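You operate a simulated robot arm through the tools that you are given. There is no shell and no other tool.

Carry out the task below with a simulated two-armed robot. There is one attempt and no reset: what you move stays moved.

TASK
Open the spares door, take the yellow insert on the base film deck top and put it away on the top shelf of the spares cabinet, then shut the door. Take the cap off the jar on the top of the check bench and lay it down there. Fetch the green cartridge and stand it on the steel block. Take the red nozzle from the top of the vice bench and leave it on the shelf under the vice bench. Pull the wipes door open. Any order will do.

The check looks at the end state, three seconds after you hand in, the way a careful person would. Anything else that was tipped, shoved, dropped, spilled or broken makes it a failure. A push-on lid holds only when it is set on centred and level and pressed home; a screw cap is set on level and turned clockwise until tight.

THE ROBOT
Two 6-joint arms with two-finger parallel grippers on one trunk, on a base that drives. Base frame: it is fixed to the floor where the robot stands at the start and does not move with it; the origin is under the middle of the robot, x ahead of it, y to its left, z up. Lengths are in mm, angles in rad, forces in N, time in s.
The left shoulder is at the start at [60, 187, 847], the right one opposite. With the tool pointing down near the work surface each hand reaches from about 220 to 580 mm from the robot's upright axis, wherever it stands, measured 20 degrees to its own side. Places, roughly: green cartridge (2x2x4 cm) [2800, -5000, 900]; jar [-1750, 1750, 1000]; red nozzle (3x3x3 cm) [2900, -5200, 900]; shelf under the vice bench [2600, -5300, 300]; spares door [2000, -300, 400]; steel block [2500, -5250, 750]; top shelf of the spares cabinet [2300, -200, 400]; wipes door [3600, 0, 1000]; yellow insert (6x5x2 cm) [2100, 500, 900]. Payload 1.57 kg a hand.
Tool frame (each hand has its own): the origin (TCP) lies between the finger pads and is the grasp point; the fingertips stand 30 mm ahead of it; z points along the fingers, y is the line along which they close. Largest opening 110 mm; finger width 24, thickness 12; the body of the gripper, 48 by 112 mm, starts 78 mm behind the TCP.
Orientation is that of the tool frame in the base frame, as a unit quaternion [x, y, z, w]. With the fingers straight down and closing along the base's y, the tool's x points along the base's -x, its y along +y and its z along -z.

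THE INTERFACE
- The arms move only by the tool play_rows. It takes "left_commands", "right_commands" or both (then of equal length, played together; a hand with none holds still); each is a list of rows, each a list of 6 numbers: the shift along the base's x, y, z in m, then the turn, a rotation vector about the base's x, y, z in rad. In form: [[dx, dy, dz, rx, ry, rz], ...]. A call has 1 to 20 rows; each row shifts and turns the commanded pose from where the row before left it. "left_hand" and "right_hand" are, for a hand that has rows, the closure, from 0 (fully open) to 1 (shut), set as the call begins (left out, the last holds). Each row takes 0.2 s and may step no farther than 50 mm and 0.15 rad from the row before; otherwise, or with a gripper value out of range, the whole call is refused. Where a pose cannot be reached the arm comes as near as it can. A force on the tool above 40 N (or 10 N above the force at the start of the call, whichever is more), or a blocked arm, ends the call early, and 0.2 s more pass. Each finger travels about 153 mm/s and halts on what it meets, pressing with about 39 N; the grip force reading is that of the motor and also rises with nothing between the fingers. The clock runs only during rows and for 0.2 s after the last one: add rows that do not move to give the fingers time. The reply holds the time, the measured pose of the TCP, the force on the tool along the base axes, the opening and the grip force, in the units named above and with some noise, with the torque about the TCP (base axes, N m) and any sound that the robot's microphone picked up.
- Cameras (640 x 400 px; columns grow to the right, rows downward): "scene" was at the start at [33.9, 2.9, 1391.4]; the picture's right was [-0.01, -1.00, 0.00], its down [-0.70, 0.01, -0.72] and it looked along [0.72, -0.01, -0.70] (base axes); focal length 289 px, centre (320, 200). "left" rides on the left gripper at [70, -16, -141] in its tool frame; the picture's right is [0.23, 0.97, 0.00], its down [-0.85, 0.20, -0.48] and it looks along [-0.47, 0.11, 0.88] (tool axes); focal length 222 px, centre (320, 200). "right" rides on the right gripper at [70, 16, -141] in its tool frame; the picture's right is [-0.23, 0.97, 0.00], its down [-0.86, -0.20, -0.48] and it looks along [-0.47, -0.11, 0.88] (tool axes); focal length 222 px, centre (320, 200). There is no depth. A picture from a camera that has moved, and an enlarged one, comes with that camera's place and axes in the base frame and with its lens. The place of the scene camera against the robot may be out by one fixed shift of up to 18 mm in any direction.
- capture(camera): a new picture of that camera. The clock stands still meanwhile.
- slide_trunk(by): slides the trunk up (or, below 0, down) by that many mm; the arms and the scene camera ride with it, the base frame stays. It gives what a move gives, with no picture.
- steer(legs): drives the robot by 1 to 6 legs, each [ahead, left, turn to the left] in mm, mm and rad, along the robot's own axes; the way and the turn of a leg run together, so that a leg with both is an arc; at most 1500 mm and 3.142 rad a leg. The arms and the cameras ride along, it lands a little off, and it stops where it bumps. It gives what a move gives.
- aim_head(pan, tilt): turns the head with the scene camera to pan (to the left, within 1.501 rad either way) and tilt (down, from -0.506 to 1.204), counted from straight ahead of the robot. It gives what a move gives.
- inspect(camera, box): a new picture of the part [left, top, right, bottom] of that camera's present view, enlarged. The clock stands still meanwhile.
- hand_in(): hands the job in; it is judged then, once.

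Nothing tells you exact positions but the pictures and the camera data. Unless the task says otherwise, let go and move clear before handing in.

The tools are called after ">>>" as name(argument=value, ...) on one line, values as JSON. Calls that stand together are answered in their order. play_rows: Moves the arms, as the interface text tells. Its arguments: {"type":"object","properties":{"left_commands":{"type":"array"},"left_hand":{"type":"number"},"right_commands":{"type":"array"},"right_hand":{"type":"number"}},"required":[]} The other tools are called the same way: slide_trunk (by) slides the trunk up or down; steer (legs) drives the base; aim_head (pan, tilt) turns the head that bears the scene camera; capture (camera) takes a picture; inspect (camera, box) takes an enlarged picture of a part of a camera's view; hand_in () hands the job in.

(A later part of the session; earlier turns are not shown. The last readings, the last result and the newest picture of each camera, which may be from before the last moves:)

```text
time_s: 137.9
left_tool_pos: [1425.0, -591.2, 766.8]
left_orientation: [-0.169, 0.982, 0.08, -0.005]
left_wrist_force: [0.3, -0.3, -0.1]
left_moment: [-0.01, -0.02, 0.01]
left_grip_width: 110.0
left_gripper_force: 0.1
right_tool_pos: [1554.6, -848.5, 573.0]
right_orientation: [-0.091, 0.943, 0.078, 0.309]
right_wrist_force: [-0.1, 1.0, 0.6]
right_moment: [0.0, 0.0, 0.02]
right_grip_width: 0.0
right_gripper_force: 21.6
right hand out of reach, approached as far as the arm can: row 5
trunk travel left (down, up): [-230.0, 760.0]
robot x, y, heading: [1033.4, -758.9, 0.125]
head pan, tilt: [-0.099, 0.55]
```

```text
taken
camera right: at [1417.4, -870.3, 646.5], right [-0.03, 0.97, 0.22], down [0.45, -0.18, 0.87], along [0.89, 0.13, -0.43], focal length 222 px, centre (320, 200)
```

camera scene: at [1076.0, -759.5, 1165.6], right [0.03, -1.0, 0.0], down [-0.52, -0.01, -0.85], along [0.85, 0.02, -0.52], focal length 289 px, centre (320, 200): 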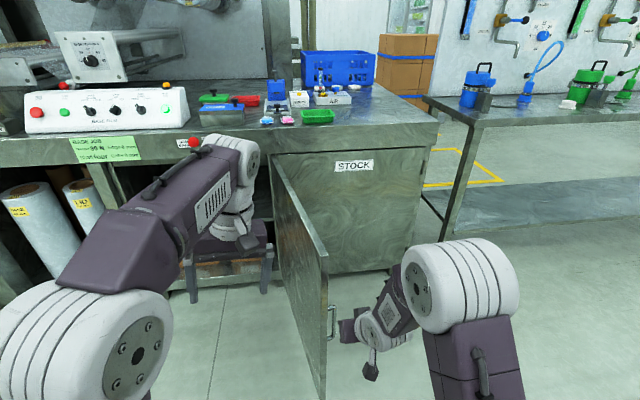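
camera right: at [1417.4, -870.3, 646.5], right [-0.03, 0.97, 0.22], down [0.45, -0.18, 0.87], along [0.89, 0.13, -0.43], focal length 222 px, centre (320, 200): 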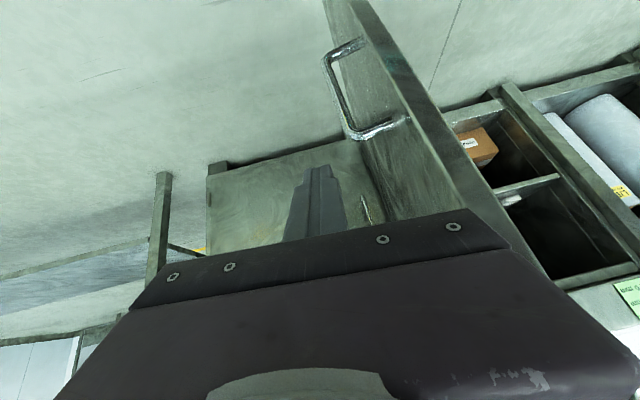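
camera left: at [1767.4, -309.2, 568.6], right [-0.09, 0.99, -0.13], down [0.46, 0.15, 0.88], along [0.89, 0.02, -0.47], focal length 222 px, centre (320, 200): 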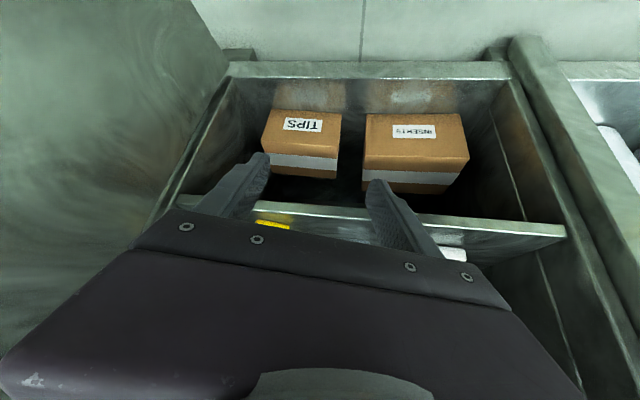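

The right hand is now on the door's outer side above handle height. I'll tuck the left hand slightly, then sweep the door closed with small base moves along the arc.

>>> play_rows(left_commands=[[-0.02, 0.005, 0, 0, 0, 0], [-0.02, 0.005, 0, 0, 0, 0], [-0.02, 0.005, 0, 0, 0, 0]])

>>> steer(legs=[[117, 10, 0]])

>>> steer(legs=[[-33.8, 93.8, 0]])

>>> capture(camera="scene")

```text
time_s: 138.8
left_tool_pos: [1365.5, -576.2, 766.5]
left_orientation: [-0.169, 0.982, 0.079, -0.004]
left_wrist_force: [-2.0, 0.6, 0.0]
left_moment: [0.0, -0.02, 0.0]
left_grip_width: 110.1
left_gripper_force: 0.0
right_tool_pos: [1553.9, -848.5, 573.4]
right_orientation: [-0.091, 0.944, 0.078, 0.308]
right_wrist_force: [-0.5, -0.2, 0.4]
right_moment: [-0.03, 0.04, 0.0]
right_grip_width: 0.1
right_gripper_force: 21.6
trunk travel left (down, up): [-230.0, 760.0]
robot x, y, heading: [1032.7, -757.0, 0.128]
head pan, tilt: [-0.099, 0.55]
```

```text
time_s: 140.0
left_tool_pos: [1482.3, -551.2, 765.8]
left_orientation: [-0.169, 0.982, 0.08, -0.005]
left_wrist_force: [-0.2, -0.8, -0.7]
left_moment: [0.01, -0.01, 0.0]
left_grip_width: 109.9
left_gripper_force: 0.0
right_tool_pos: [1670.8, -823.4, 572.7]
right_orientation: [-0.091, 0.944, 0.078, 0.308]
right_wrist_force: [0.1, -0.1, 0.2]
right_moment: [0.0, 0.01, 0.0]
right_grip_width: 0.1
right_gripper_force: 21.2
trunk travel left (down, up): [-230.0, 760.0]
robot x, y, heading: [1150.2, -733.0, 0.125]
head pan, tilt: [-0.099, 0.55]
```

```text
time_s: 141.1
left_tool_pos: [1434.3, -461.7, 765.8]
left_orientation: [-0.169, 0.982, 0.08, -0.005]
left_wrist_force: [0.0, 1.0, -0.4]
left_moment: [-0.01, -0.01, 0.03]
left_grip_width: 110.0
left_gripper_force: 0.0
right_tool_pos: [1624.5, -734.5, 572.9]
right_orientation: [-0.091, 0.944, 0.078, 0.309]
right_wrist_force: [-0.2, -0.5, -0.1]
right_moment: [-0.02, 0.01, 0.02]
right_grip_width: 0.1
right_gripper_force: 21.3
trunk travel left (down, up): [-230.0, 760.0]
robot x, y, heading: [1102.5, -643.3, 0.129]
head pan, tilt: [-0.099, 0.55]
```

```text
taken
camera scene: at [1144.8, -645.0, 1165.7], right [0.03, -1.0, 0.0], down [-0.52, -0.01, -0.85], along [0.85, 0.02, -0.52], focal length 289 px, centre (320, 200)
```

scene: 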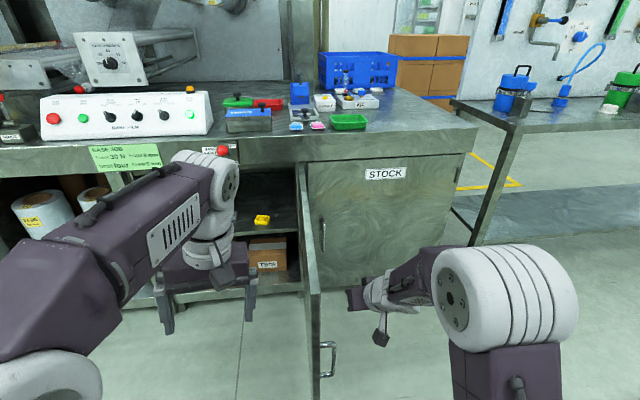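

>>> steer(legs=[[-14.5, 98.9, 0]])

>>> steer(legs=[[5.5, 99.7, 0]])

>>> steer(legs=[[25.1, 96.6, 0]])

>>> capture(camera="scene")

```text
time_s: 142.3
left_tool_pos: [1408.5, -366.4, 766.2]
left_orientation: [-0.168, 0.982, 0.08, -0.005]
left_wrist_force: [-0.7, 0.3, 0.0]
left_moment: [-0.03, -0.05, 0.01]
left_grip_width: 110.1
left_gripper_force: 0.0
right_tool_pos: [1596.9, -638.1, 574.2]
right_orientation: [-0.092, 0.944, 0.077, 0.308]
right_wrist_force: [0.5, 0.4, 0.1]
right_moment: [-0.03, -0.04, 0.01]
right_grip_width: 0.2
right_gripper_force: 21.6
trunk travel left (down, up): [-230.0, 760.0]
robot x, y, heading: [1077.9, -551.2, 0.127]
head pan, tilt: [-0.099, 0.55]
```

```text
time_s: 143.4
left_tool_pos: [1401.2, -267.7, 765.1]
left_orientation: [-0.169, 0.982, 0.08, -0.005]
left_wrist_force: [-0.3, -0.1, 0.3]
left_moment: [-0.03, -0.01, -0.01]
left_grip_width: 110.1
left_gripper_force: 0.0
right_tool_pos: [1591.3, -539.9, 574.5]
right_orientation: [-0.092, 0.944, 0.077, 0.309]
right_wrist_force: [0.8, 0.4, -0.2]
right_moment: [0.01, 0.02, -0.02]
right_grip_width: 0.1
right_gripper_force: 21.6
trunk travel left (down, up): [-230.0, 760.0]
robot x, y, heading: [1073.4, -450.5, 0.126]
head pan, tilt: [-0.099, 0.55]
```

```text
time_s: 144.6
left_tool_pos: [1413.4, -165.2, 766.0]
left_orientation: [-0.17, 0.982, 0.079, -0.006]
left_wrist_force: [-0.3, 0.7, 0.3]
left_moment: [-0.01, -0.02, -0.02]
left_grip_width: 110.0
left_gripper_force: 0.0
right_tool_pos: [1603.2, -436.9, 573.7]
right_orientation: [-0.092, 0.943, 0.078, 0.309]
right_wrist_force: [-0.3, 0.1, 0.4]
right_moment: [0.01, 0.04, -0.02]
right_grip_width: 0.0
right_gripper_force: 20.7
trunk travel left (down, up): [-230.0, 760.0]
robot x, y, heading: [1083.2, -350.3, 0.127]
head pan, tilt: [-0.099, 0.55]
```

```text
taken
camera scene: at [1123.9, -349.4, 1165.6], right [0.03, -1.0, 0.0], down [-0.52, -0.02, -0.85], along [0.85, 0.02, -0.52], focal length 289 px, centre (320, 200)
```

scene: 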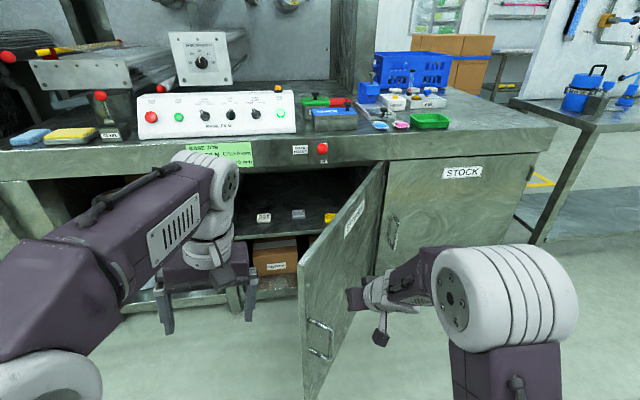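

>>> steer(legs=[[43.9, 89.6, 0]])

>>> steer(legs=[[60.8, 79.2, 0]])

>>> steer(legs=[[75.2, 65.4, 0]])

>>> capture(camera="scene")

```text
time_s: 145.7
left_tool_pos: [1444.9, -74.4, 763.9]
left_orientation: [-0.169, 0.982, 0.079, -0.004]
left_wrist_force: [0.3, 0.4, 0.1]
left_moment: [-0.02, 0.0, -0.03]
left_grip_width: 109.9
left_gripper_force: 0.1
right_tool_pos: [1634.5, -345.0, 573.4]
right_orientation: [-0.092, 0.944, 0.079, 0.308]
right_wrist_force: [-1.0, -0.1, -0.2]
right_moment: [0.0, 0.01, 0.0]
right_grip_width: 0.0
right_gripper_force: 21.3
trunk travel left (down, up): [-230.0, 760.0]
robot x, y, heading: [1114.2, -257.9, 0.131]
head pan, tilt: [-0.099, 0.55]
```

```text
time_s: 146.9
left_tool_pos: [1496.6, 13.9, 765.6]
left_orientation: [-0.168, 0.982, 0.08, -0.005]
left_wrist_force: [0.0, -0.5, -0.3]
left_moment: [0.01, 0.03, 0.0]
left_grip_width: 109.6
left_gripper_force: 0.0
right_tool_pos: [1687.0, -258.7, 572.9]
right_orientation: [-0.092, 0.944, 0.078, 0.308]
right_wrist_force: [0.6, -0.2, 0.0]
right_moment: [-0.01, 0.0, 0.01]
right_grip_width: 0.0
right_gripper_force: 21.1
trunk travel left (down, up): [-230.0, 760.0]
robot x, y, heading: [1164.6, -172.6, 0.13]
head pan, tilt: [-0.099, 0.55]
```

```text
time_s: 148.0
left_tool_pos: [1562.4, 90.1, 765.9]
left_orientation: [-0.169, 0.982, 0.08, -0.006]
left_wrist_force: [-0.1, -0.3, -0.8]
left_moment: [-0.03, -0.01, 0.02]
left_grip_width: 109.9
left_gripper_force: 0.0
right_tool_pos: [1752.9, -182.4, 573.1]
right_orientation: [-0.093, 0.944, 0.078, 0.308]
right_wrist_force: [0.9, 0.4, 0.2]
right_moment: [-0.01, -0.03, -0.03]
right_grip_width: 0.2
right_gripper_force: 21.0
trunk travel left (down, up): [-230.0, 760.0]
robot x, y, heading: [1230.6, -94.9, 0.132]
head pan, tilt: [-0.099, 0.55]
```

```text
taken
camera scene: at [1274.0, -94.2, 1165.6], right [0.03, -1.0, 0.0], down [-0.52, -0.02, -0.85], along [0.85, 0.02, -0.52], focal length 289 px, centre (320, 200)
```

scene: 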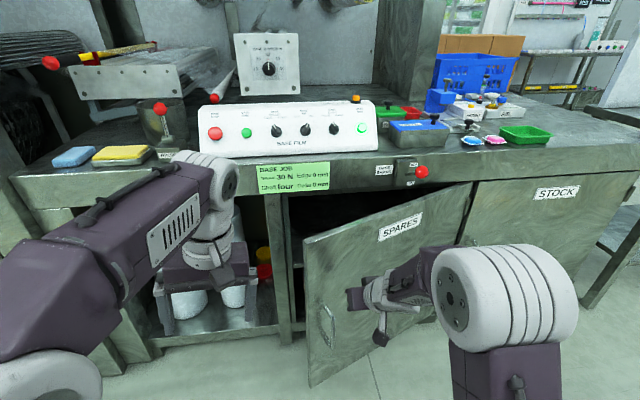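

>>> steer(legs=[[86.8, 49.3, 0]])

>>> steer(legs=[[46.8, 17.9, 0]])

>>> capture(camera="scene")

>>> capture(camera="right")

```text
time_s: 149.2
left_tool_pos: [1643.0, 150.7, 765.6]
left_orientation: [-0.17, 0.982, 0.08, -0.006]
left_wrist_force: [0.0, -0.6, -0.6]
left_moment: [-0.02, 0.04, 0.0]
left_grip_width: 110.0
left_gripper_force: 0.0
right_tool_pos: [1833.7, -122.6, 571.0]
right_orientation: [-0.093, 0.943, 0.078, 0.309]
right_wrist_force: [-0.8, 0.9, 0.1]
right_moment: [-0.01, -0.01, -0.02]
right_grip_width: 0.0
right_gripper_force: 21.8
trunk travel left (down, up): [-230.0, 760.0]
robot x, y, heading: [1309.6, -30.5, 0.128]
head pan, tilt: [-0.099, 0.55]
```

```text
time_s: 150.1
left_tool_pos: [1687.8, 173.5, 766.2]
left_orientation: [-0.171, 0.982, 0.08, -0.005]
left_wrist_force: [0.2, 0.8, 0.8]
left_moment: [0.02, 0.02, 0.0]
left_grip_width: 110.1
left_gripper_force: 0.1
right_tool_pos: [1876.6, -98.4, 573.4]
right_orientation: [-0.093, 0.944, 0.078, 0.308]
right_wrist_force: [-0.5, 0.5, 0.1]
right_moment: [-0.02, 0.0, 0.04]
right_grip_width: 0.0
right_gripper_force: 21.5
trunk travel left (down, up): [-230.0, 760.0]
robot x, y, heading: [1354.5, -11.8, 0.128]
head pan, tilt: [-0.099, 0.55]
```

```text
taken
camera scene: at [1398.0, -10.5, 1165.6], right [0.03, -1.0, 0.0], down [-0.52, -0.02, -0.85], along [0.85, 0.03, -0.52], focal length 289 px, centre (320, 200)
```

scene: 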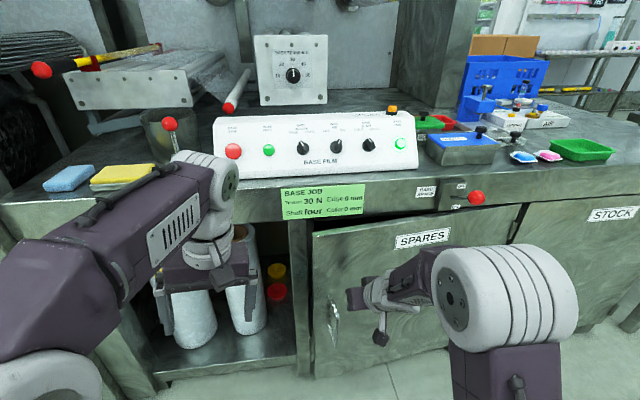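

```text
taken
camera right: at [1739.4, -120.1, 646.2], right [-0.04, 0.97, 0.22], down [0.45, -0.18, 0.87], along [0.89, 0.13, -0.43], focal length 222 px, centre (320, 200)
```

right: 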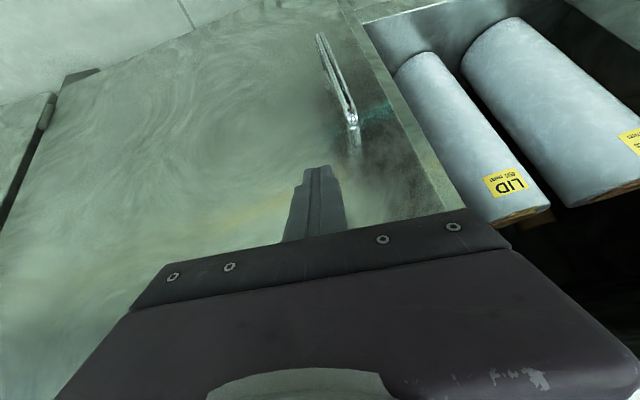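

>>> steer(legs=[[48.2, 13.2, 0]])

>>> steer(legs=[[30, 5, 0]])

>>> capture(camera="right")

>>> capture(camera="scene")

```text
time_s: 151.0
left_tool_pos: [1732.8, 194.3, 764.8]
left_orientation: [-0.17, 0.982, 0.08, -0.005]
left_wrist_force: [0.1, -0.5, -0.7]
left_moment: [0.0, 0.02, 0.01]
left_grip_width: 109.6
left_gripper_force: 0.0
right_tool_pos: [1922.7, -78.2, 572.2]
right_orientation: [-0.094, 0.944, 0.079, 0.307]
right_wrist_force: [0.5, -0.2, -0.7]
right_moment: [0.0, 0.02, 0.0]
right_grip_width: 0.0
right_gripper_force: 20.4
trunk travel left (down, up): [-230.0, 760.0]
robot x, y, heading: [1399.9, 13.0, 0.128]
head pan, tilt: [-0.099, 0.55]
```

```text
time_s: 151.8
left_tool_pos: [1762.1, 202.8, 764.1]
left_orientation: [-0.171, 0.982, 0.08, -0.005]
left_wrist_force: [0.1, 0.0, -0.1]
left_moment: [0.01, -0.01, -0.03]
left_grip_width: 110.0
left_gripper_force: 0.1
right_tool_pos: [1952.6, -68.3, 573.2]
right_orientation: [-0.092, 0.944, 0.078, 0.308]
right_wrist_force: [0.8, -0.4, -0.7]
right_moment: [0.01, 0.02, 0.0]
right_grip_width: 0.0
right_gripper_force: 21.1
trunk travel left (down, up): [-230.0, 760.0]
robot x, y, heading: [1429.4, 23.0, 0.132]
head pan, tilt: [-0.099, 0.55]
```

```text
taken
camera right: at [1814.8, -91.6, 646.2], right [-0.04, 0.97, 0.22], down [0.45, -0.18, 0.87], along [0.89, 0.13, -0.43], focal length 222 px, centre (320, 200)
```

right: 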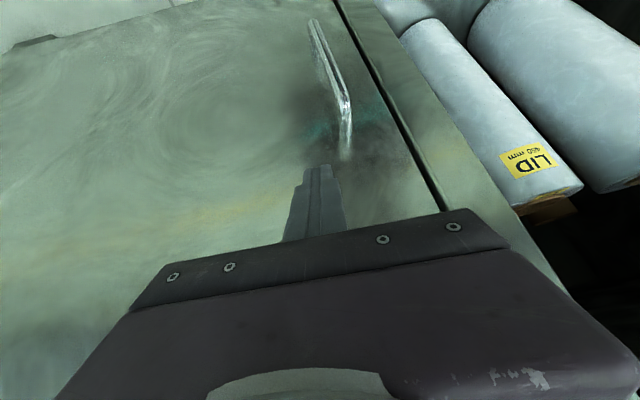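

```text
taken
camera scene: at [1473.4, 17.6, 1165.6], right [0.03, -1.0, 0.0], down [-0.52, -0.02, -0.85], along [0.85, 0.03, -0.52], focal length 289 px, centre (320, 200)
```

scene: 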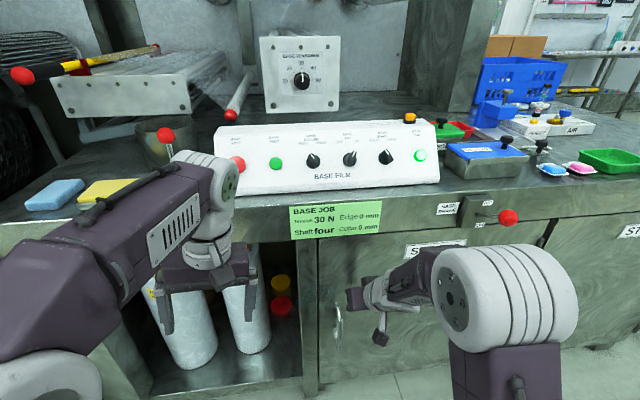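

>>> play_rows(right_commands=[[0.0099, 0.0014, 0, 0, 0, 0], [0.0099, 0.0014, 0, 0, 0, 0], [0.0099, 0.0014, 0, 0, 0, 0]])

>>> inspect(camera="right", box=[220, 0, 540, 200])

```text
time_s: 152.6
left_tool_pos: [1760.4, 201.8, 766.3]
left_orientation: [-0.169, 0.982, 0.081, -0.004]
left_wrist_force: [-0.5, -0.1, -0.7]
left_moment: [0.01, -0.01, -0.01]
left_grip_width: 109.8
left_gripper_force: 0.1
right_tool_pos: [1971.3, -66.1, 570.7]
right_orientation: [-0.095, 0.945, 0.08, 0.304]
right_wrist_force: [-19.4, -3.7, 6.6]
right_moment: [0.0, 0.2, 0.0]
right_grip_width: 0.0
right_gripper_force: 21.7
trunk travel left (down, up): [-230.0, 760.0]
robot x, y, heading: [1429.8, 20.5, 0.136]
head pan, tilt: [-0.099, 0.55]
stopped in row 3 (right hand): the force on the tool passed its limit at 53 N (the readings are from after the stop); the commanded pose is now the measured one
```

```text
2.00 times, centred on (380, 100) of right
camera zoom: at [1833.6, -89.1, 645.6], right [-0.04, 0.97, 0.22], down [0.46, -0.18, 0.87], along [0.89, 0.14, -0.44], focal length 444 px, centre (200, 400)
```

zoom: 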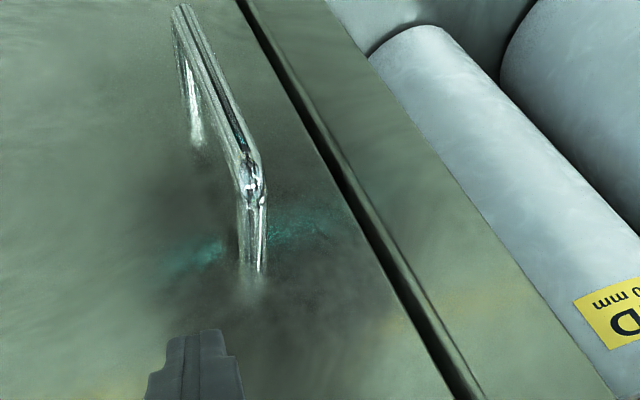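

The door met its stop (53 N). I'll pull the hand back and verify the door is flush.

>>> play_rows(right_commands=[[-0.0297, -0.0042, 0, 0, 0, 0], [-0.0297, -0.0042, 0, 0, 0, 0], [0, 0, 0, 0, 0, 0]])

>>> steer(legs=[[-250, 150, 0]])

>>> aim_head(pan=-0.3, tilt=0.6)

>>> capture(camera="scene")

>>> inspect(camera="scene", box=[240, 180, 480, 330])

```text
time_s: 153.4
left_tool_pos: [1761.1, 201.7, 766.5]
left_orientation: [-0.169, 0.982, 0.08, -0.004]
left_wrist_force: [0.2, 0.1, 0.3]
left_moment: [0.01, -0.01, 0.03]
left_grip_width: 110.1
left_gripper_force: 0.1
right_tool_pos: [1914.3, -74.8, 569.6]
right_orientation: [-0.093, 0.945, 0.079, 0.303]
right_wrist_force: [0.0, 0.7, -0.5]
right_moment: [0.02, -0.01, 0.0]
right_grip_width: 0.2
right_gripper_force: 20.7
trunk travel left (down, up): [-230.0, 760.0]
robot x, y, heading: [1432.2, 17.3, 0.125]
head pan, tilt: [-0.099, 0.55]
```

```text
time_s: 155.4
left_tool_pos: [1492.4, 321.6, 765.8]
left_orientation: [-0.171, 0.982, 0.081, -0.005]
left_wrist_force: [-0.4, -0.4, 0.6]
left_moment: [0.01, -0.01, 0.02]
left_grip_width: 109.9
left_gripper_force: 0.0
right_tool_pos: [1647.4, 45.9, 571.1]
right_orientation: [-0.096, 0.945, 0.08, 0.303]
right_wrist_force: [0.7, -0.8, 0.4]
right_moment: [0.01, -0.01, 0.01]
right_grip_width: 0.1
right_gripper_force: 21.6
trunk travel left (down, up): [-230.0, 760.0]
robot x, y, heading: [1164.8, 139.8, 0.134]
head pan, tilt: [-0.099, 0.55]
```

```text
time_s: 156.1
left_tool_pos: [1493.5, 320.6, 766.2]
left_orientation: [-0.172, 0.982, 0.08, -0.005]
left_wrist_force: [-0.1, -0.2, 0.7]
left_moment: [-0.01, -0.03, 0.02]
left_grip_width: 110.1
left_gripper_force: 0.1
right_tool_pos: [1646.8, 45.6, 570.2]
right_orientation: [-0.095, 0.945, 0.08, 0.303]
right_wrist_force: [0.2, 0.2, 0.7]
right_moment: [0.01, 0.0, -0.04]
right_grip_width: 0.0
right_gripper_force: 21.8
trunk travel left (down, up): [-230.0, 760.0]
robot x, y, heading: [1161.9, 136.2, 0.135]
head pan, tilt: [-0.3, 0.6]
```

```text
taken
camera scene: at [1202.2, 118.6, 1161.1], right [-0.17, -0.99, 0.0], down [-0.56, 0.09, -0.83], along [0.81, -0.14, -0.56], focal length 289 px, centre (320, 200)
```

scene: 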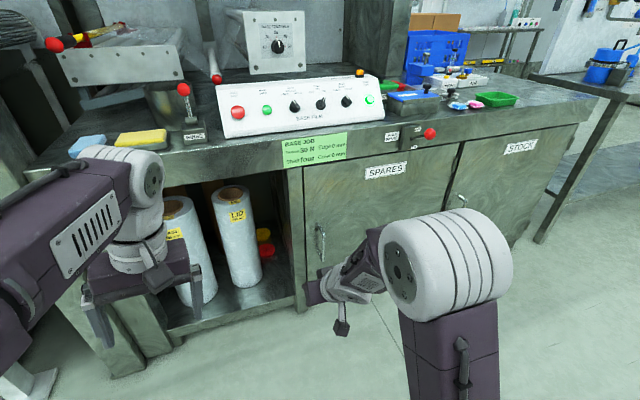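

```text
2.67 times, centred on (360, 255) of scene
camera zoom: at [1202.2, 118.6, 1161.1], right [-0.17, -0.99, 0.0], down [-0.56, 0.09, -0.83], along [0.81, -0.14, -0.56], focal length 770 px, centre (213, 53)
```

zoom: 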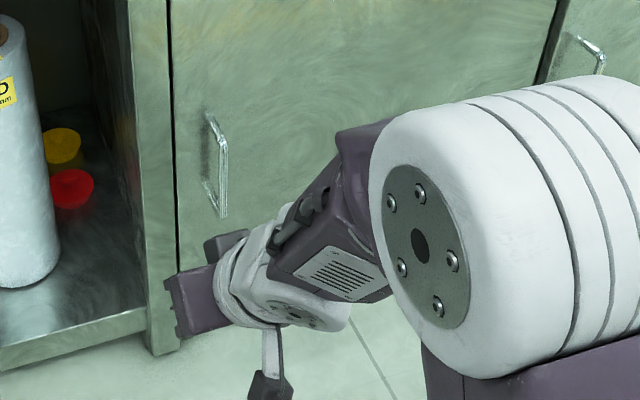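

The spares door is shut flush and the film deck looks undisturbed. Next I'll restore the arms and head for the check bench (behind-left).

>>> slide_trunk(by=245)

>>> play_rows(right_commands=[[-0.025, -0.003, -0.02, -0.016, 0.123, 0], [-0.025, -0.003, -0.03, -0.016, 0.123, 0], [-0.025, -0.003, -0.04, -0.016, 0.123, 0], [-0.025, -0.003, -0.04, -0.016, 0.123, 0], [-0.025, -0.003, -0.04, -0.016, 0.123, 0]], left_commands=[[-0.005, 0, -0.045, 0, 0, 0], [-0.005, 0, -0.045, 0, 0, 0], [-0.005, 0, -0.045, 0, 0, 0], [-0.005, 0, -0.045, 0, 0, 0], [-0.005, 0, -0.045, 0, 0, 0]], right_hand=0)

>>> steer(legs=[[-700, 0, 0], [0, 0, 2.0]])

>>> aim_head(pan=0, tilt=0.3)

>>> capture(camera="scene")

```text
time_s: 158.7
left_tool_pos: [1493.0, 322.0, 1010.4]
left_orientation: [-0.171, 0.982, 0.081, -0.005]
left_wrist_force: [-0.3, 0.0, 0.1]
left_moment: [0.01, 0.0, -0.01]
left_grip_width: 110.0
left_gripper_force: 0.1
right_tool_pos: [1647.2, 45.6, 814.7]
right_orientation: [-0.095, 0.945, 0.08, 0.303]
right_wrist_force: [0.0, -0.4, 0.4]
right_moment: [0.01, -0.01, -0.01]
right_grip_width: 0.0
right_gripper_force: 21.5
trunk travel left (down, up): [-475.0, 515.0]
robot x, y, heading: [1163.8, 133.9, 0.132]
head pan, tilt: [-0.3, 0.6]
```

```text
time_s: 159.9
left_tool_pos: [1468.8, 320.4, 786.0]
left_orientation: [-0.171, 0.982, 0.081, -0.005]
left_wrist_force: [-0.3, 0.7, -0.7]
left_moment: [-0.01, 0.01, -0.03]
left_grip_width: 109.9
left_gripper_force: 0.0
right_tool_pos: [1521.9, 30.4, 647.0]
right_orientation: [-0.078, 0.995, 0.067, -0.003]
right_wrist_force: [-0.3, -0.1, -0.2]
right_moment: [-0.03, 0.04, 0.0]
right_grip_width: 110.3
right_gripper_force: 0.0
trunk travel left (down, up): [-475.0, 515.0]
robot x, y, heading: [1163.6, 137.8, 0.128]
head pan, tilt: [-0.3, 0.6]
```

```text
time_s: 168.6
left_tool_pos: [164.0, 240.2, 786.9]
left_orientation: [0.922, -0.379, -0.04, 0.071]
left_wrist_force: [0.5, -0.2, -0.8]
left_moment: [0.03, 0.0, -0.02]
left_grip_width: 109.9
left_gripper_force: 0.0
right_tool_pos: [402.1, 412.0, 646.9]
right_orientation: [0.883, -0.465, -0.035, 0.057]
right_wrist_force: [0.7, -1.1, 0.5]
right_moment: [0.0, 0.0, -0.04]
right_grip_width: 110.0
right_gripper_force: 0.0
trunk travel left (down, up): [-475.0, 515.0]
robot x, y, heading: [464.3, 45.1, 2.143]
head pan, tilt: [-0.3, 0.6]
```

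```text
time_s: 169.4
left_tool_pos: [164.8, 239.6, 786.9]
left_orientation: [0.922, -0.378, -0.039, 0.071]
left_wrist_force: [-0.3, 0.9, 0.9]
left_moment: [-0.02, 0.03, 0.03]
left_grip_width: 110.1
left_gripper_force: 0.1
right_tool_pos: [401.6, 412.4, 648.3]
right_orientation: [0.883, -0.464, -0.035, 0.058]
right_wrist_force: [-0.6, -0.2, 0.5]
right_moment: [0.01, 0.02, -0.01]
right_grip_width: 110.1
right_gripper_force: 0.1
trunk travel left (down, up): [-475.0, 515.0]
robot x, y, heading: [463.5, 37.6, 2.146]
head pan, tilt: [0.0, 0.3]
```

```text
taken
camera scene: at [454.5, 74.9, 1433.5], right [0.84, 0.55, 0.0], down [0.16, -0.25, -0.95], along [-0.52, 0.8, -0.3], focal length 289 px, centre (320, 200)
```

scene: 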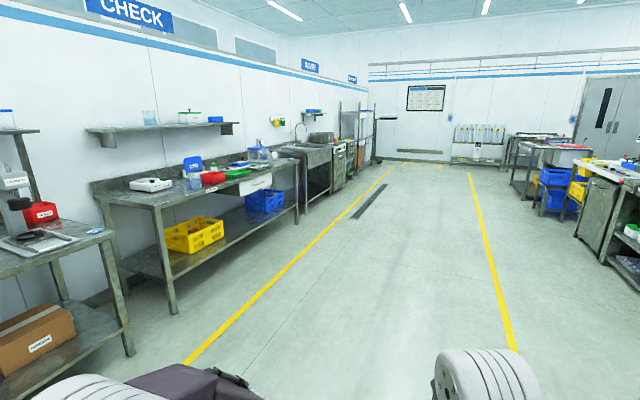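

>>> inspect(camera="scene", box=[100, 120, 300, 245])

>>> inspect(camera="scene", box=[0, 130, 200, 255])

```text
3.20 times, centred on (200, 182) of scene
camera zoom: at [454.5, 74.9, 1433.5], right [0.84, 0.55, 0.0], down [0.16, -0.25, -0.95], along [-0.52, 0.8, -0.3], focal length 924 px, centre (704, 256)
```

zoom: 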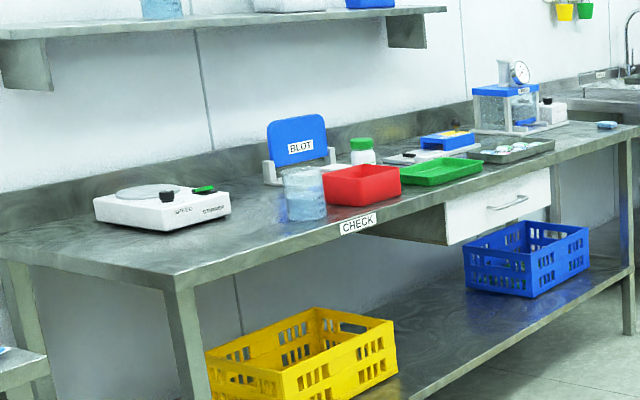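

```text
3.20 times, centred on (100, 192) of scene
camera zoom: at [454.5, 74.9, 1433.5], right [0.84, 0.55, 0.0], down [0.16, -0.25, -0.95], along [-0.52, 0.8, -0.3], focal length 924 px, centre (1024, 224)
```

zoom: 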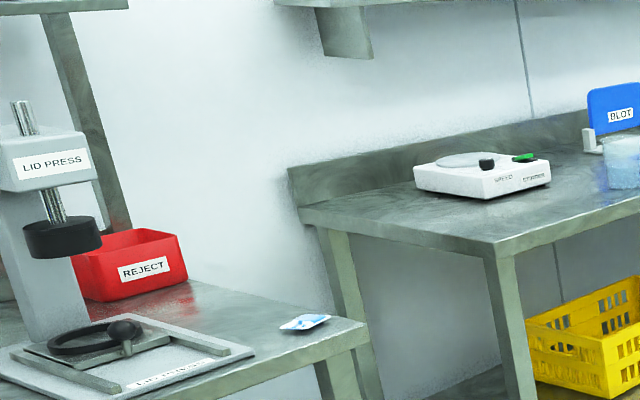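

The check bench is on the left wall; the white jar with a green cap stands behind the red bin near [-1794, 1741]. I'll drive in front of it.

>>> steer(legs=[[1450, 25, 0], [780, 15, 0], [0, 0, 1.147]])

>>> aim_head(pan=0, tilt=0.45)

>>> capture(camera="scene")

>>> inspect(camera="scene", box=[200, 100, 440, 250])

```text
time_s: 183.4
left_tool_pos: [-1121.7, 1701.2, 787.5]
left_orientation: [0.977, 0.199, 0.007, 0.08]
left_wrist_force: [0.0, -0.6, -0.4]
left_moment: [-0.01, -0.01, 0.03]
left_grip_width: 110.3
left_gripper_force: 0.0
right_tool_pos: [-1190.3, 1988.1, 646.8]
right_orientation: [0.992, 0.107, 0.003, 0.068]
right_wrist_force: [0.0, 0.4, 0.7]
right_moment: [-0.01, 0.02, -0.02]
right_grip_width: 110.1
right_gripper_force: 0.1
trunk travel left (down, up): [-475.0, 515.0]
robot x, y, heading: [-822.2, 1904.1, -2.956]
head pan, tilt: [0.0, 0.3]
```

```text
time_s: 184.1
left_tool_pos: [-1121.1, 1702.7, 786.4]
left_orientation: [0.977, 0.2, 0.007, 0.08]
left_wrist_force: [-0.3, -0.3, -0.5]
left_moment: [0.0, -0.02, 0.03]
left_grip_width: 109.9
left_gripper_force: 0.1
right_tool_pos: [-1189.3, 1988.1, 646.5]
right_orientation: [0.992, 0.107, 0.004, 0.067]
right_wrist_force: [-0.4, -0.1, 1.3]
right_moment: [0.03, 0.0, 0.01]
right_grip_width: 109.7
right_gripper_force: 0.1
trunk travel left (down, up): [-475.0, 515.0]
robot x, y, heading: [-824.8, 1900.4, -2.953]
head pan, tilt: [0.0, 0.45]
```

```text
taken
camera scene: at [-845.8, 1899.9, 1419.7], right [-0.19, 0.98, 0.0], down [0.43, 0.08, -0.9], along [-0.88, -0.17, -0.43], focal length 289 px, centre (320, 200)
```

scene: 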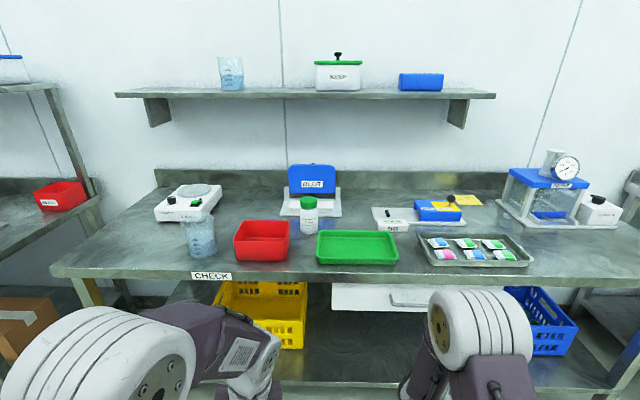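

```text
2.67 times, centred on (320, 175) of scene
camera zoom: at [-845.8, 1899.9, 1419.7], right [-0.19, 0.98, 0.0], down [0.43, 0.08, -0.9], along [-0.88, -0.17, -0.43], focal length 770 px, centre (320, 267)
```

zoom: 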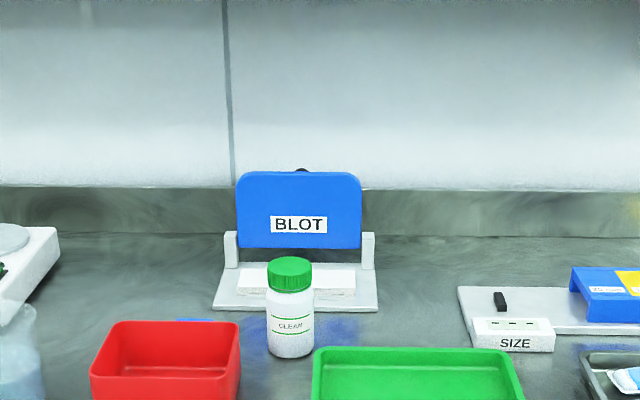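

The jar is a white bottle labelled CLEAN with a green ribbed (screw) cap, standing behind the red bin and green tray. I'll square up and move closer for accurate measurements.

>>> steer(legs=[[0, 0, -0.047], [200, 0, 0]])

>>> aim_head(pan=0, tilt=0.6)

>>> capture(camera="scene")

>>> inspect(camera="scene", box=[220, 80, 420, 205])

```text
time_s: 186.1
left_tool_pos: [-1330.7, 1687.3, 786.8]
left_orientation: [0.981, 0.176, 0.006, 0.081]
left_wrist_force: [-0.5, -0.2, -0.4]
left_moment: [-0.01, 0.0, -0.01]
left_grip_width: 109.7
left_gripper_force: 0.0
right_tool_pos: [-1386.7, 1975.6, 646.4]
right_orientation: [0.994, 0.083, 0.001, 0.067]
right_wrist_force: [-0.4, 0.7, -0.7]
right_moment: [0.03, 0.0, -0.01]
right_grip_width: 109.9
right_gripper_force: 0.0
trunk travel left (down, up): [-475.0, 515.0]
robot x, y, heading: [-1028.6, 1872.2, -2.999]
head pan, tilt: [0.0, 0.45]
```

```text
time_s: 186.8
left_tool_pos: [-1329.1, 1687.1, 786.0]
left_orientation: [0.981, 0.177, 0.006, 0.081]
left_wrist_force: [-0.3, -0.3, -0.1]
left_moment: [-0.02, 0.02, -0.03]
left_grip_width: 109.9
left_gripper_force: 0.1
right_tool_pos: [-1384.9, 1976.5, 647.8]
right_orientation: [0.994, 0.084, 0.002, 0.067]
right_wrist_force: [-0.6, -0.2, 0.1]
right_moment: [0.02, -0.01, -0.02]
right_grip_width: 110.3
right_gripper_force: 0.0
trunk travel left (down, up): [-475.0, 515.0]
robot x, y, heading: [-1022.2, 1872.2, -3.0]
head pan, tilt: [0.0, 0.6]
```

```text
taken
camera scene: at [-1041.9, 1873.4, 1406.2], right [-0.14, 0.99, 0.0], down [0.56, 0.08, -0.83], along [-0.82, -0.12, -0.56], focal length 289 px, centre (320, 200)
```

scene: 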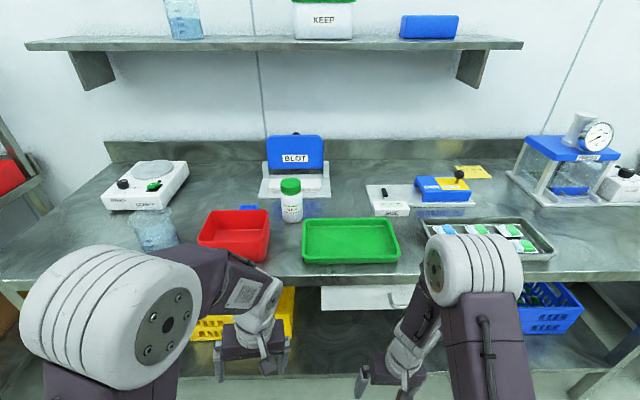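

```text
3.20 times, centred on (320, 142) of scene
camera zoom: at [-1041.9, 1873.4, 1406.2], right [-0.14, 0.99, 0.0], down [0.56, 0.08, -0.83], along [-0.82, -0.12, -0.56], focal length 924 px, centre (320, 384)
```

zoom: 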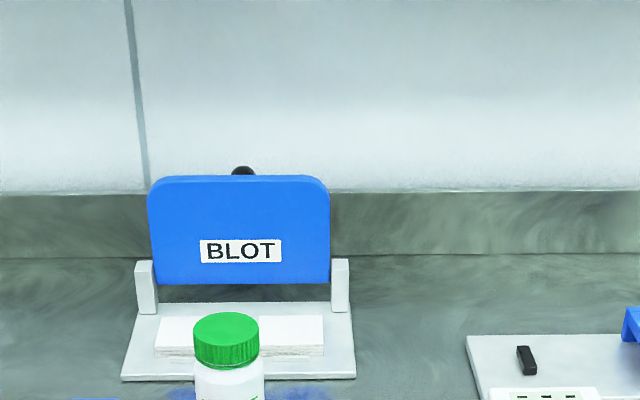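

I measure the jar at about [-1691, 1700], bench top z≈879, cap top z≈1005. Plan: hold the jar body with the right hand (over the low green tray) and unscrew the cap from above with the left hand; first raising both hands above bench level.

>>> play_rows(left_commands=[[0, 0, 0.04, 0, 0, 0], [0, 0, 0.04, 0, 0, 0], [0, 0, 0.04, 0, 0, 0], [0, 0, 0.04, 0, 0, 0], [0, 0, 0.04, 0, 0, 0], [0, 0, 0.04, 0, 0, 0], [0, 0, 0.04, 0, 0, 0]], right_commands=[[0, 0, 0.047, 0, 0, 0], [0, 0, 0.047, 0, 0, 0], [0, 0, 0.047, 0, 0, 0], [0, 0, 0.047, 0, 0, 0], [0, 0, 0.047, 0, 0, 0], [0, 0, 0.047, 0, 0, 0], [0, 0, 0.047, 0, 0, 0]])

>>> steer(legs=[[60, 66, 0]])

>>> capture(camera="scene")

>>> capture(camera="left")

>>> capture(camera="right")

```text
time_s: 188.4
left_tool_pos: [-1328.3, 1684.9, 1067.3]
left_orientation: [0.981, 0.177, 0.006, 0.081]
left_wrist_force: [0.1, 0.2, 0.0]
left_moment: [0.01, -0.04, 0.02]
left_grip_width: 109.7
left_gripper_force: 0.0
right_tool_pos: [-1369.4, 1973.2, 810.9]
right_orientation: [0.993, 0.084, -0.003, 0.089]
right_wrist_force: [0.4, 0.2, 1.0]
right_moment: [-0.01, -0.02, -0.01]
right_grip_width: 110.1
right_gripper_force: 0.0
right hand out of reach, approached as far as the arm can: row 3, 4, 5, 6, 7
trunk travel left (down, up): [-475.0, 515.0]
robot x, y, heading: [-1024.9, 1875.6, -2.998]
head pan, tilt: [0.0, 0.6]
```

```text
time_s: 189.5
left_tool_pos: [-1380.4, 1609.9, 1064.8]
left_orientation: [0.981, 0.177, 0.004, 0.08]
left_wrist_force: [0.1, 0.3, 0.2]
left_moment: [0.02, 0.02, 0.06]
left_grip_width: 109.7
left_gripper_force: 0.0
right_tool_pos: [-1420.6, 1899.5, 810.5]
right_orientation: [0.993, 0.084, -0.003, 0.088]
right_wrist_force: [-0.2, 0.4, -0.3]
right_moment: [0.03, 0.0, 0.0]
right_grip_width: 110.0
right_gripper_force: 0.0
trunk travel left (down, up): [-475.0, 515.0]
robot x, y, heading: [-1074.7, 1799.0, -3.0]
head pan, tilt: [0.0, 0.6]
```

```text
taken
camera scene: at [-1093.9, 1798.5, 1406.1], right [-0.14, 0.99, 0.0], down [0.56, 0.08, -0.82], along [-0.82, -0.12, -0.57], focal length 289 px, centre (320, 200)
```

scene: 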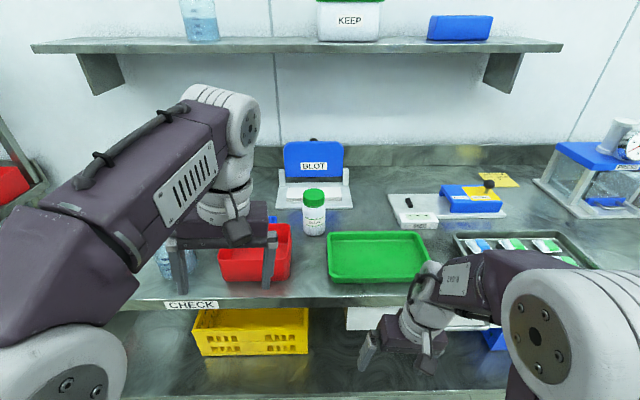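

```text
taken
camera left: at [-1324.3, 1671.8, 1200.8], right [0.55, -0.82, 0.15], down [-0.75, -0.41, 0.52], along [-0.36, -0.4, -0.84], focal length 222 px, centre (320, 200)
```

left: 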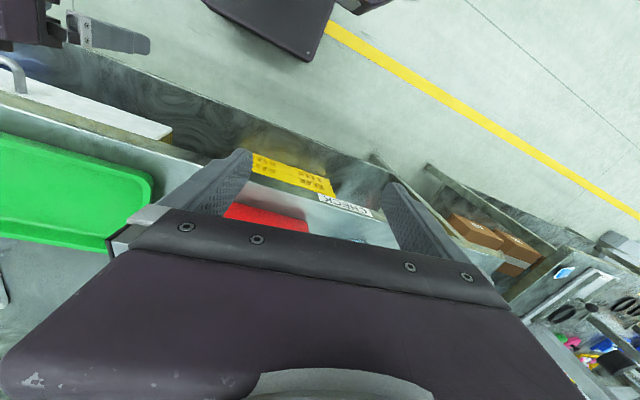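

```text
taken
camera right: at [-1348.9, 1919.2, 951.7], right [-0.06, -0.98, 0.17], down [-0.88, 0.14, 0.45], along [-0.47, -0.13, -0.87], focal length 222 px, centre (320, 200)
```

right: 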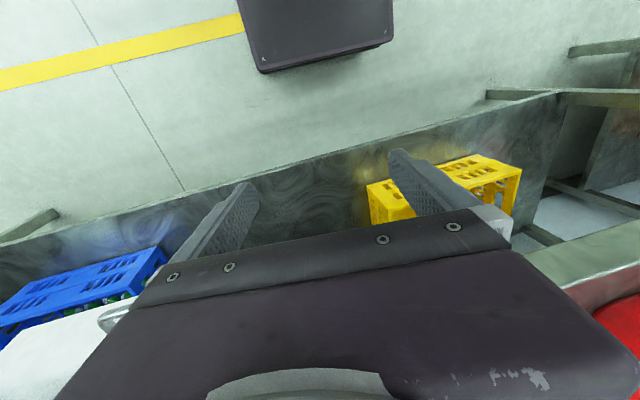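

>>> play_rows(right_commands=[[-0.0154, -0.0149, 0.033, -0.0204, 0.1223, 0.039], [-0.0154, -0.0149, 0.033, -0.0204, 0.1223, 0.039], [-0.0154, -0.0149, 0.033, -0.0204, 0.1223, 0.039], [-0.0154, -0.0149, 0.033, -0.0204, 0.1223, 0.039], [-0.0154, -0.0149, 0.033, -0.0204, 0.1223, 0.039], [-0.0154, -0.0149, 0.033, -0.0204, 0.1223, 0.039], [-0.0154, -0.0149, 0.033, -0.0204, 0.1223, 0.039], [0, 0, 0, 0, 0, 0]], right_hand=0.2)

>>> capture(camera="right")

>>> capture(camera="scene")

```text
time_s: 191.3
left_tool_pos: [-1379.2, 1611.1, 1065.9]
left_orientation: [0.981, 0.178, 0.004, 0.081]
left_wrist_force: [-0.7, 0.0, -0.6]
left_moment: [-0.04, 0.01, -0.02]
left_grip_width: 110.0
left_gripper_force: 0.1
right_tool_pos: [-1529.1, 1795.2, 1040.9]
right_orientation: [0.872, 0.243, -0.409, 0.115]
right_wrist_force: [0.3, 0.9, 0.5]
right_moment: [0.0, -0.02, 0.0]
right_grip_width: 87.9
right_gripper_force: 0.0
trunk travel left (down, up): [-475.0, 515.0]
robot x, y, heading: [-1074.9, 1801.0, -3.002]
head pan, tilt: [0.0, 0.6]
```

```text
taken
camera right: at [-1388.2, 1860.8, 1079.1], right [0.38, -0.91, 0.18], down [-0.26, 0.08, 0.96], along [-0.89, -0.41, -0.2], focal length 222 px, centre (320, 200)
```

right: 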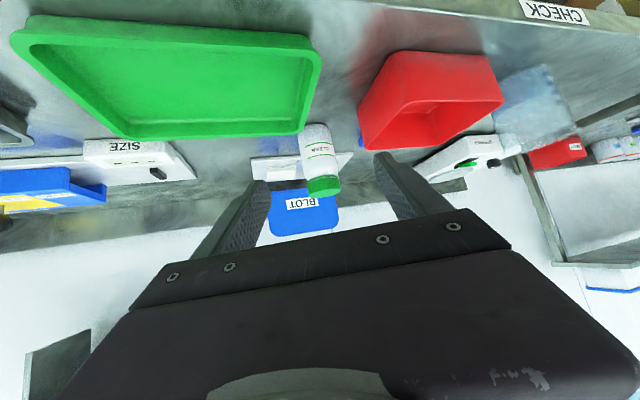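

```text
taken
camera scene: at [-1093.1, 1799.7, 1406.1], right [-0.14, 0.99, 0.0], down [0.56, 0.08, -0.83], along [-0.82, -0.12, -0.56], focal length 289 px, centre (320, 200)
```

scene: 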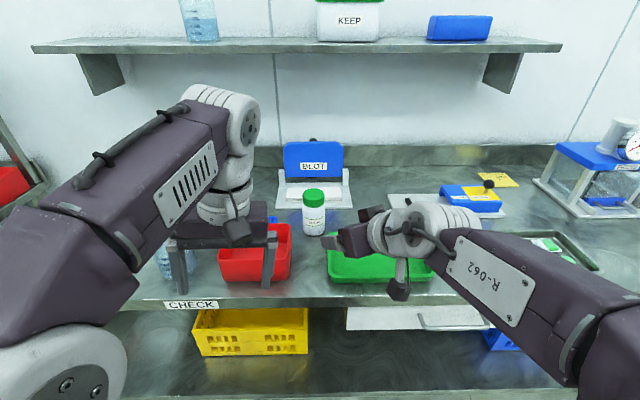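

>>> inspect(camera="right", box=[240, 100, 400, 200])

```text
4.00 times, centred on (320, 150) of right
camera zoom: at [-1388.2, 1860.8, 1079.1], right [0.38, -0.91, 0.18], down [-0.26, 0.08, 0.96], along [-0.89, -0.41, -0.2], focal length 888 px, centre (320, 400)
```

zoom: 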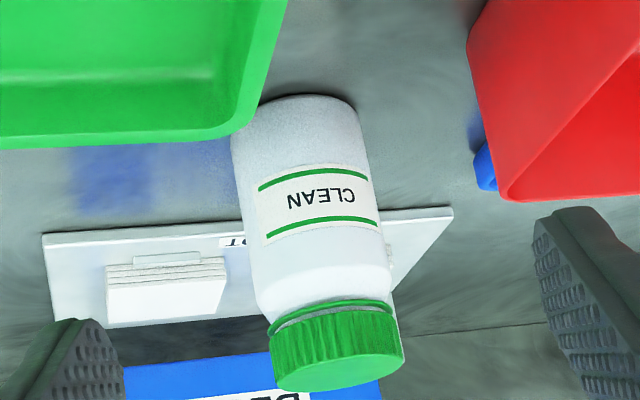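

>>> steer(legs=[[85, 0, 0]])

>>> inspect(camera="right", box=[240, 80, 440, 205])

>>> capture(camera="scene")

```text
time_s: 192.4
left_tool_pos: [-1463.7, 1597.8, 1065.4]
left_orientation: [0.981, 0.177, 0.005, 0.08]
left_wrist_force: [-1.1, 0.0, -0.9]
left_moment: [0.0, -0.02, 0.03]
left_grip_width: 110.0
left_gripper_force: 0.0
right_tool_pos: [-1613.1, 1783.0, 1040.7]
right_orientation: [0.873, 0.243, -0.407, 0.114]
right_wrist_force: [-0.6, 0.2, -0.2]
right_moment: [0.0, -0.04, 0.0]
right_grip_width: 87.8
right_gripper_force: 0.0
trunk travel left (down, up): [-475.0, 515.0]
robot x, y, heading: [-1157.3, 1787.0, -2.997]
head pan, tilt: [0.0, 0.6]
```

```text
3.20 times, centred on (340, 142) of right
camera zoom: at [-1472.6, 1848.3, 1078.6], right [0.38, -0.91, 0.18], down [-0.26, 0.08, 0.96], along [-0.89, -0.41, -0.21], focal length 711 px, centre (256, 384)
```

zoom: 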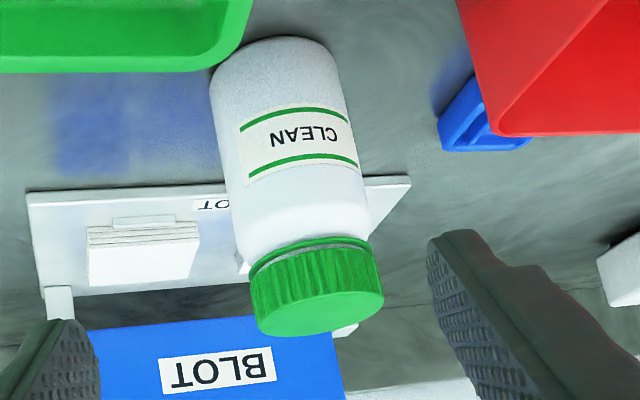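

```text
taken
camera scene: at [-1177.9, 1787.3, 1406.1], right [-0.14, 0.99, 0.0], down [0.56, 0.08, -0.82], along [-0.82, -0.12, -0.57], focal length 289 px, centre (320, 200)
```

scene: 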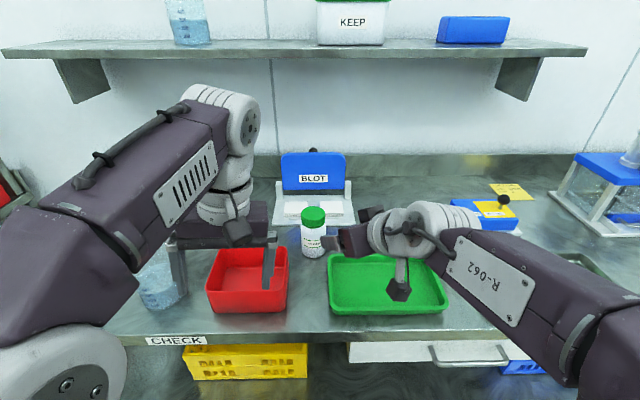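

Triangulation refines the jar to [-1721, 1696], bench z≈873, cap z≈968–992. Moving the right hand along its axis toward the jar body.

>>> play_rows(right_commands=[[0.011, -0.0043, 0, 0, 0, 0], [0.011, -0.0043, 0, 0, 0, 0], [-0.0157, -0.0094, -0.0153, 0, 0, 0], [-0.0157, -0.0094, -0.0153, 0, 0, 0], [-0.0157, -0.0094, -0.0153, 0, 0, 0], [-0.0157, -0.0094, -0.0153, 0, 0, 0], [0, 0, 0, 0, 0, 0]])

>>> capture(camera="right")

```text
time_s: 194.0
left_tool_pos: [-1461.9, 1599.2, 1066.5]
left_orientation: [0.981, 0.179, 0.005, 0.081]
left_wrist_force: [0.5, -0.3, 1.2]
left_moment: [-0.01, 0.03, 0.02]
left_grip_width: 109.8
left_gripper_force: 0.0
right_tool_pos: [-1657.2, 1748.4, 975.3]
right_orientation: [0.873, 0.244, -0.407, 0.115]
right_wrist_force: [-0.1, -0.2, 0.1]
right_moment: [0.0, 0.0, 0.0]
right_grip_width: 87.9
right_gripper_force: 0.0
right hand out of reach, approached as far as the arm can: row 1, 2
trunk travel left (down, up): [-475.0, 515.0]
robot x, y, heading: [-1160.9, 1790.4, -2.995]
head pan, tilt: [0.0, 0.6]
```

```text
taken
camera right: at [-1516.7, 1814.4, 1013.4], right [0.38, -0.91, 0.18], down [-0.26, 0.08, 0.96], along [-0.89, -0.41, -0.21], focal length 222 px, centre (320, 200)
```

right: 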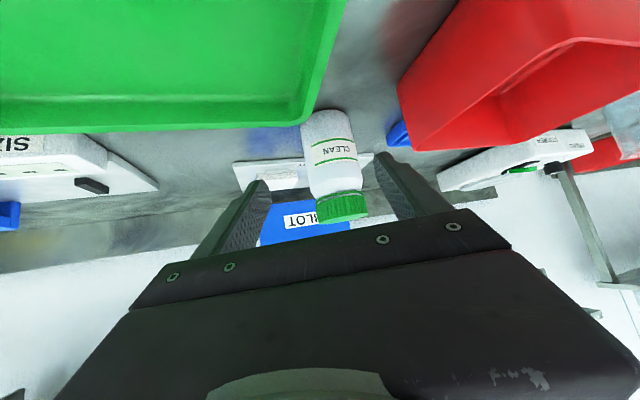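

>>> play_rows(right_commands=[[0.0004, -0.0068, 0, 0, 0, 0], [0.0004, -0.0068, 0, 0, 0, 0], [-0.0146, -0.0088, -0.0143, 0, 0, 0], [-0.0146, -0.0088, -0.0143, 0, 0, 0], [0, 0, 0, 0, 0, 0]])

>>> capture(camera="right")

```text
time_s: 195.2
left_tool_pos: [-1461.4, 1599.0, 1066.3]
left_orientation: [0.981, 0.178, 0.005, 0.08]
left_wrist_force: [0.8, -0.4, -0.3]
left_moment: [-0.04, 0.03, -0.01]
left_grip_width: 110.2
left_gripper_force: 0.0
right_tool_pos: [-1687.6, 1717.6, 948.6]
right_orientation: [0.873, 0.242, -0.408, 0.114]
right_wrist_force: [0.3, 0.4, 0.3]
right_moment: [0.02, 0.0, -0.01]
right_grip_width: 87.9
right_gripper_force: 0.0
trunk travel left (down, up): [-475.0, 515.0]
robot x, y, heading: [-1160.2, 1784.3, -2.995]
head pan, tilt: [0.0, 0.6]
```

```text
taken
camera right: at [-1546.3, 1781.8, 985.6], right [0.38, -0.91, 0.18], down [-0.26, 0.08, 0.96], along [-0.89, -0.41, -0.21], focal length 222 px, centre (320, 200)
```

right: 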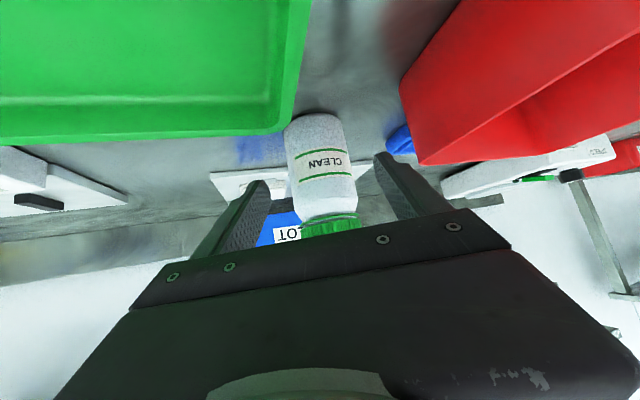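

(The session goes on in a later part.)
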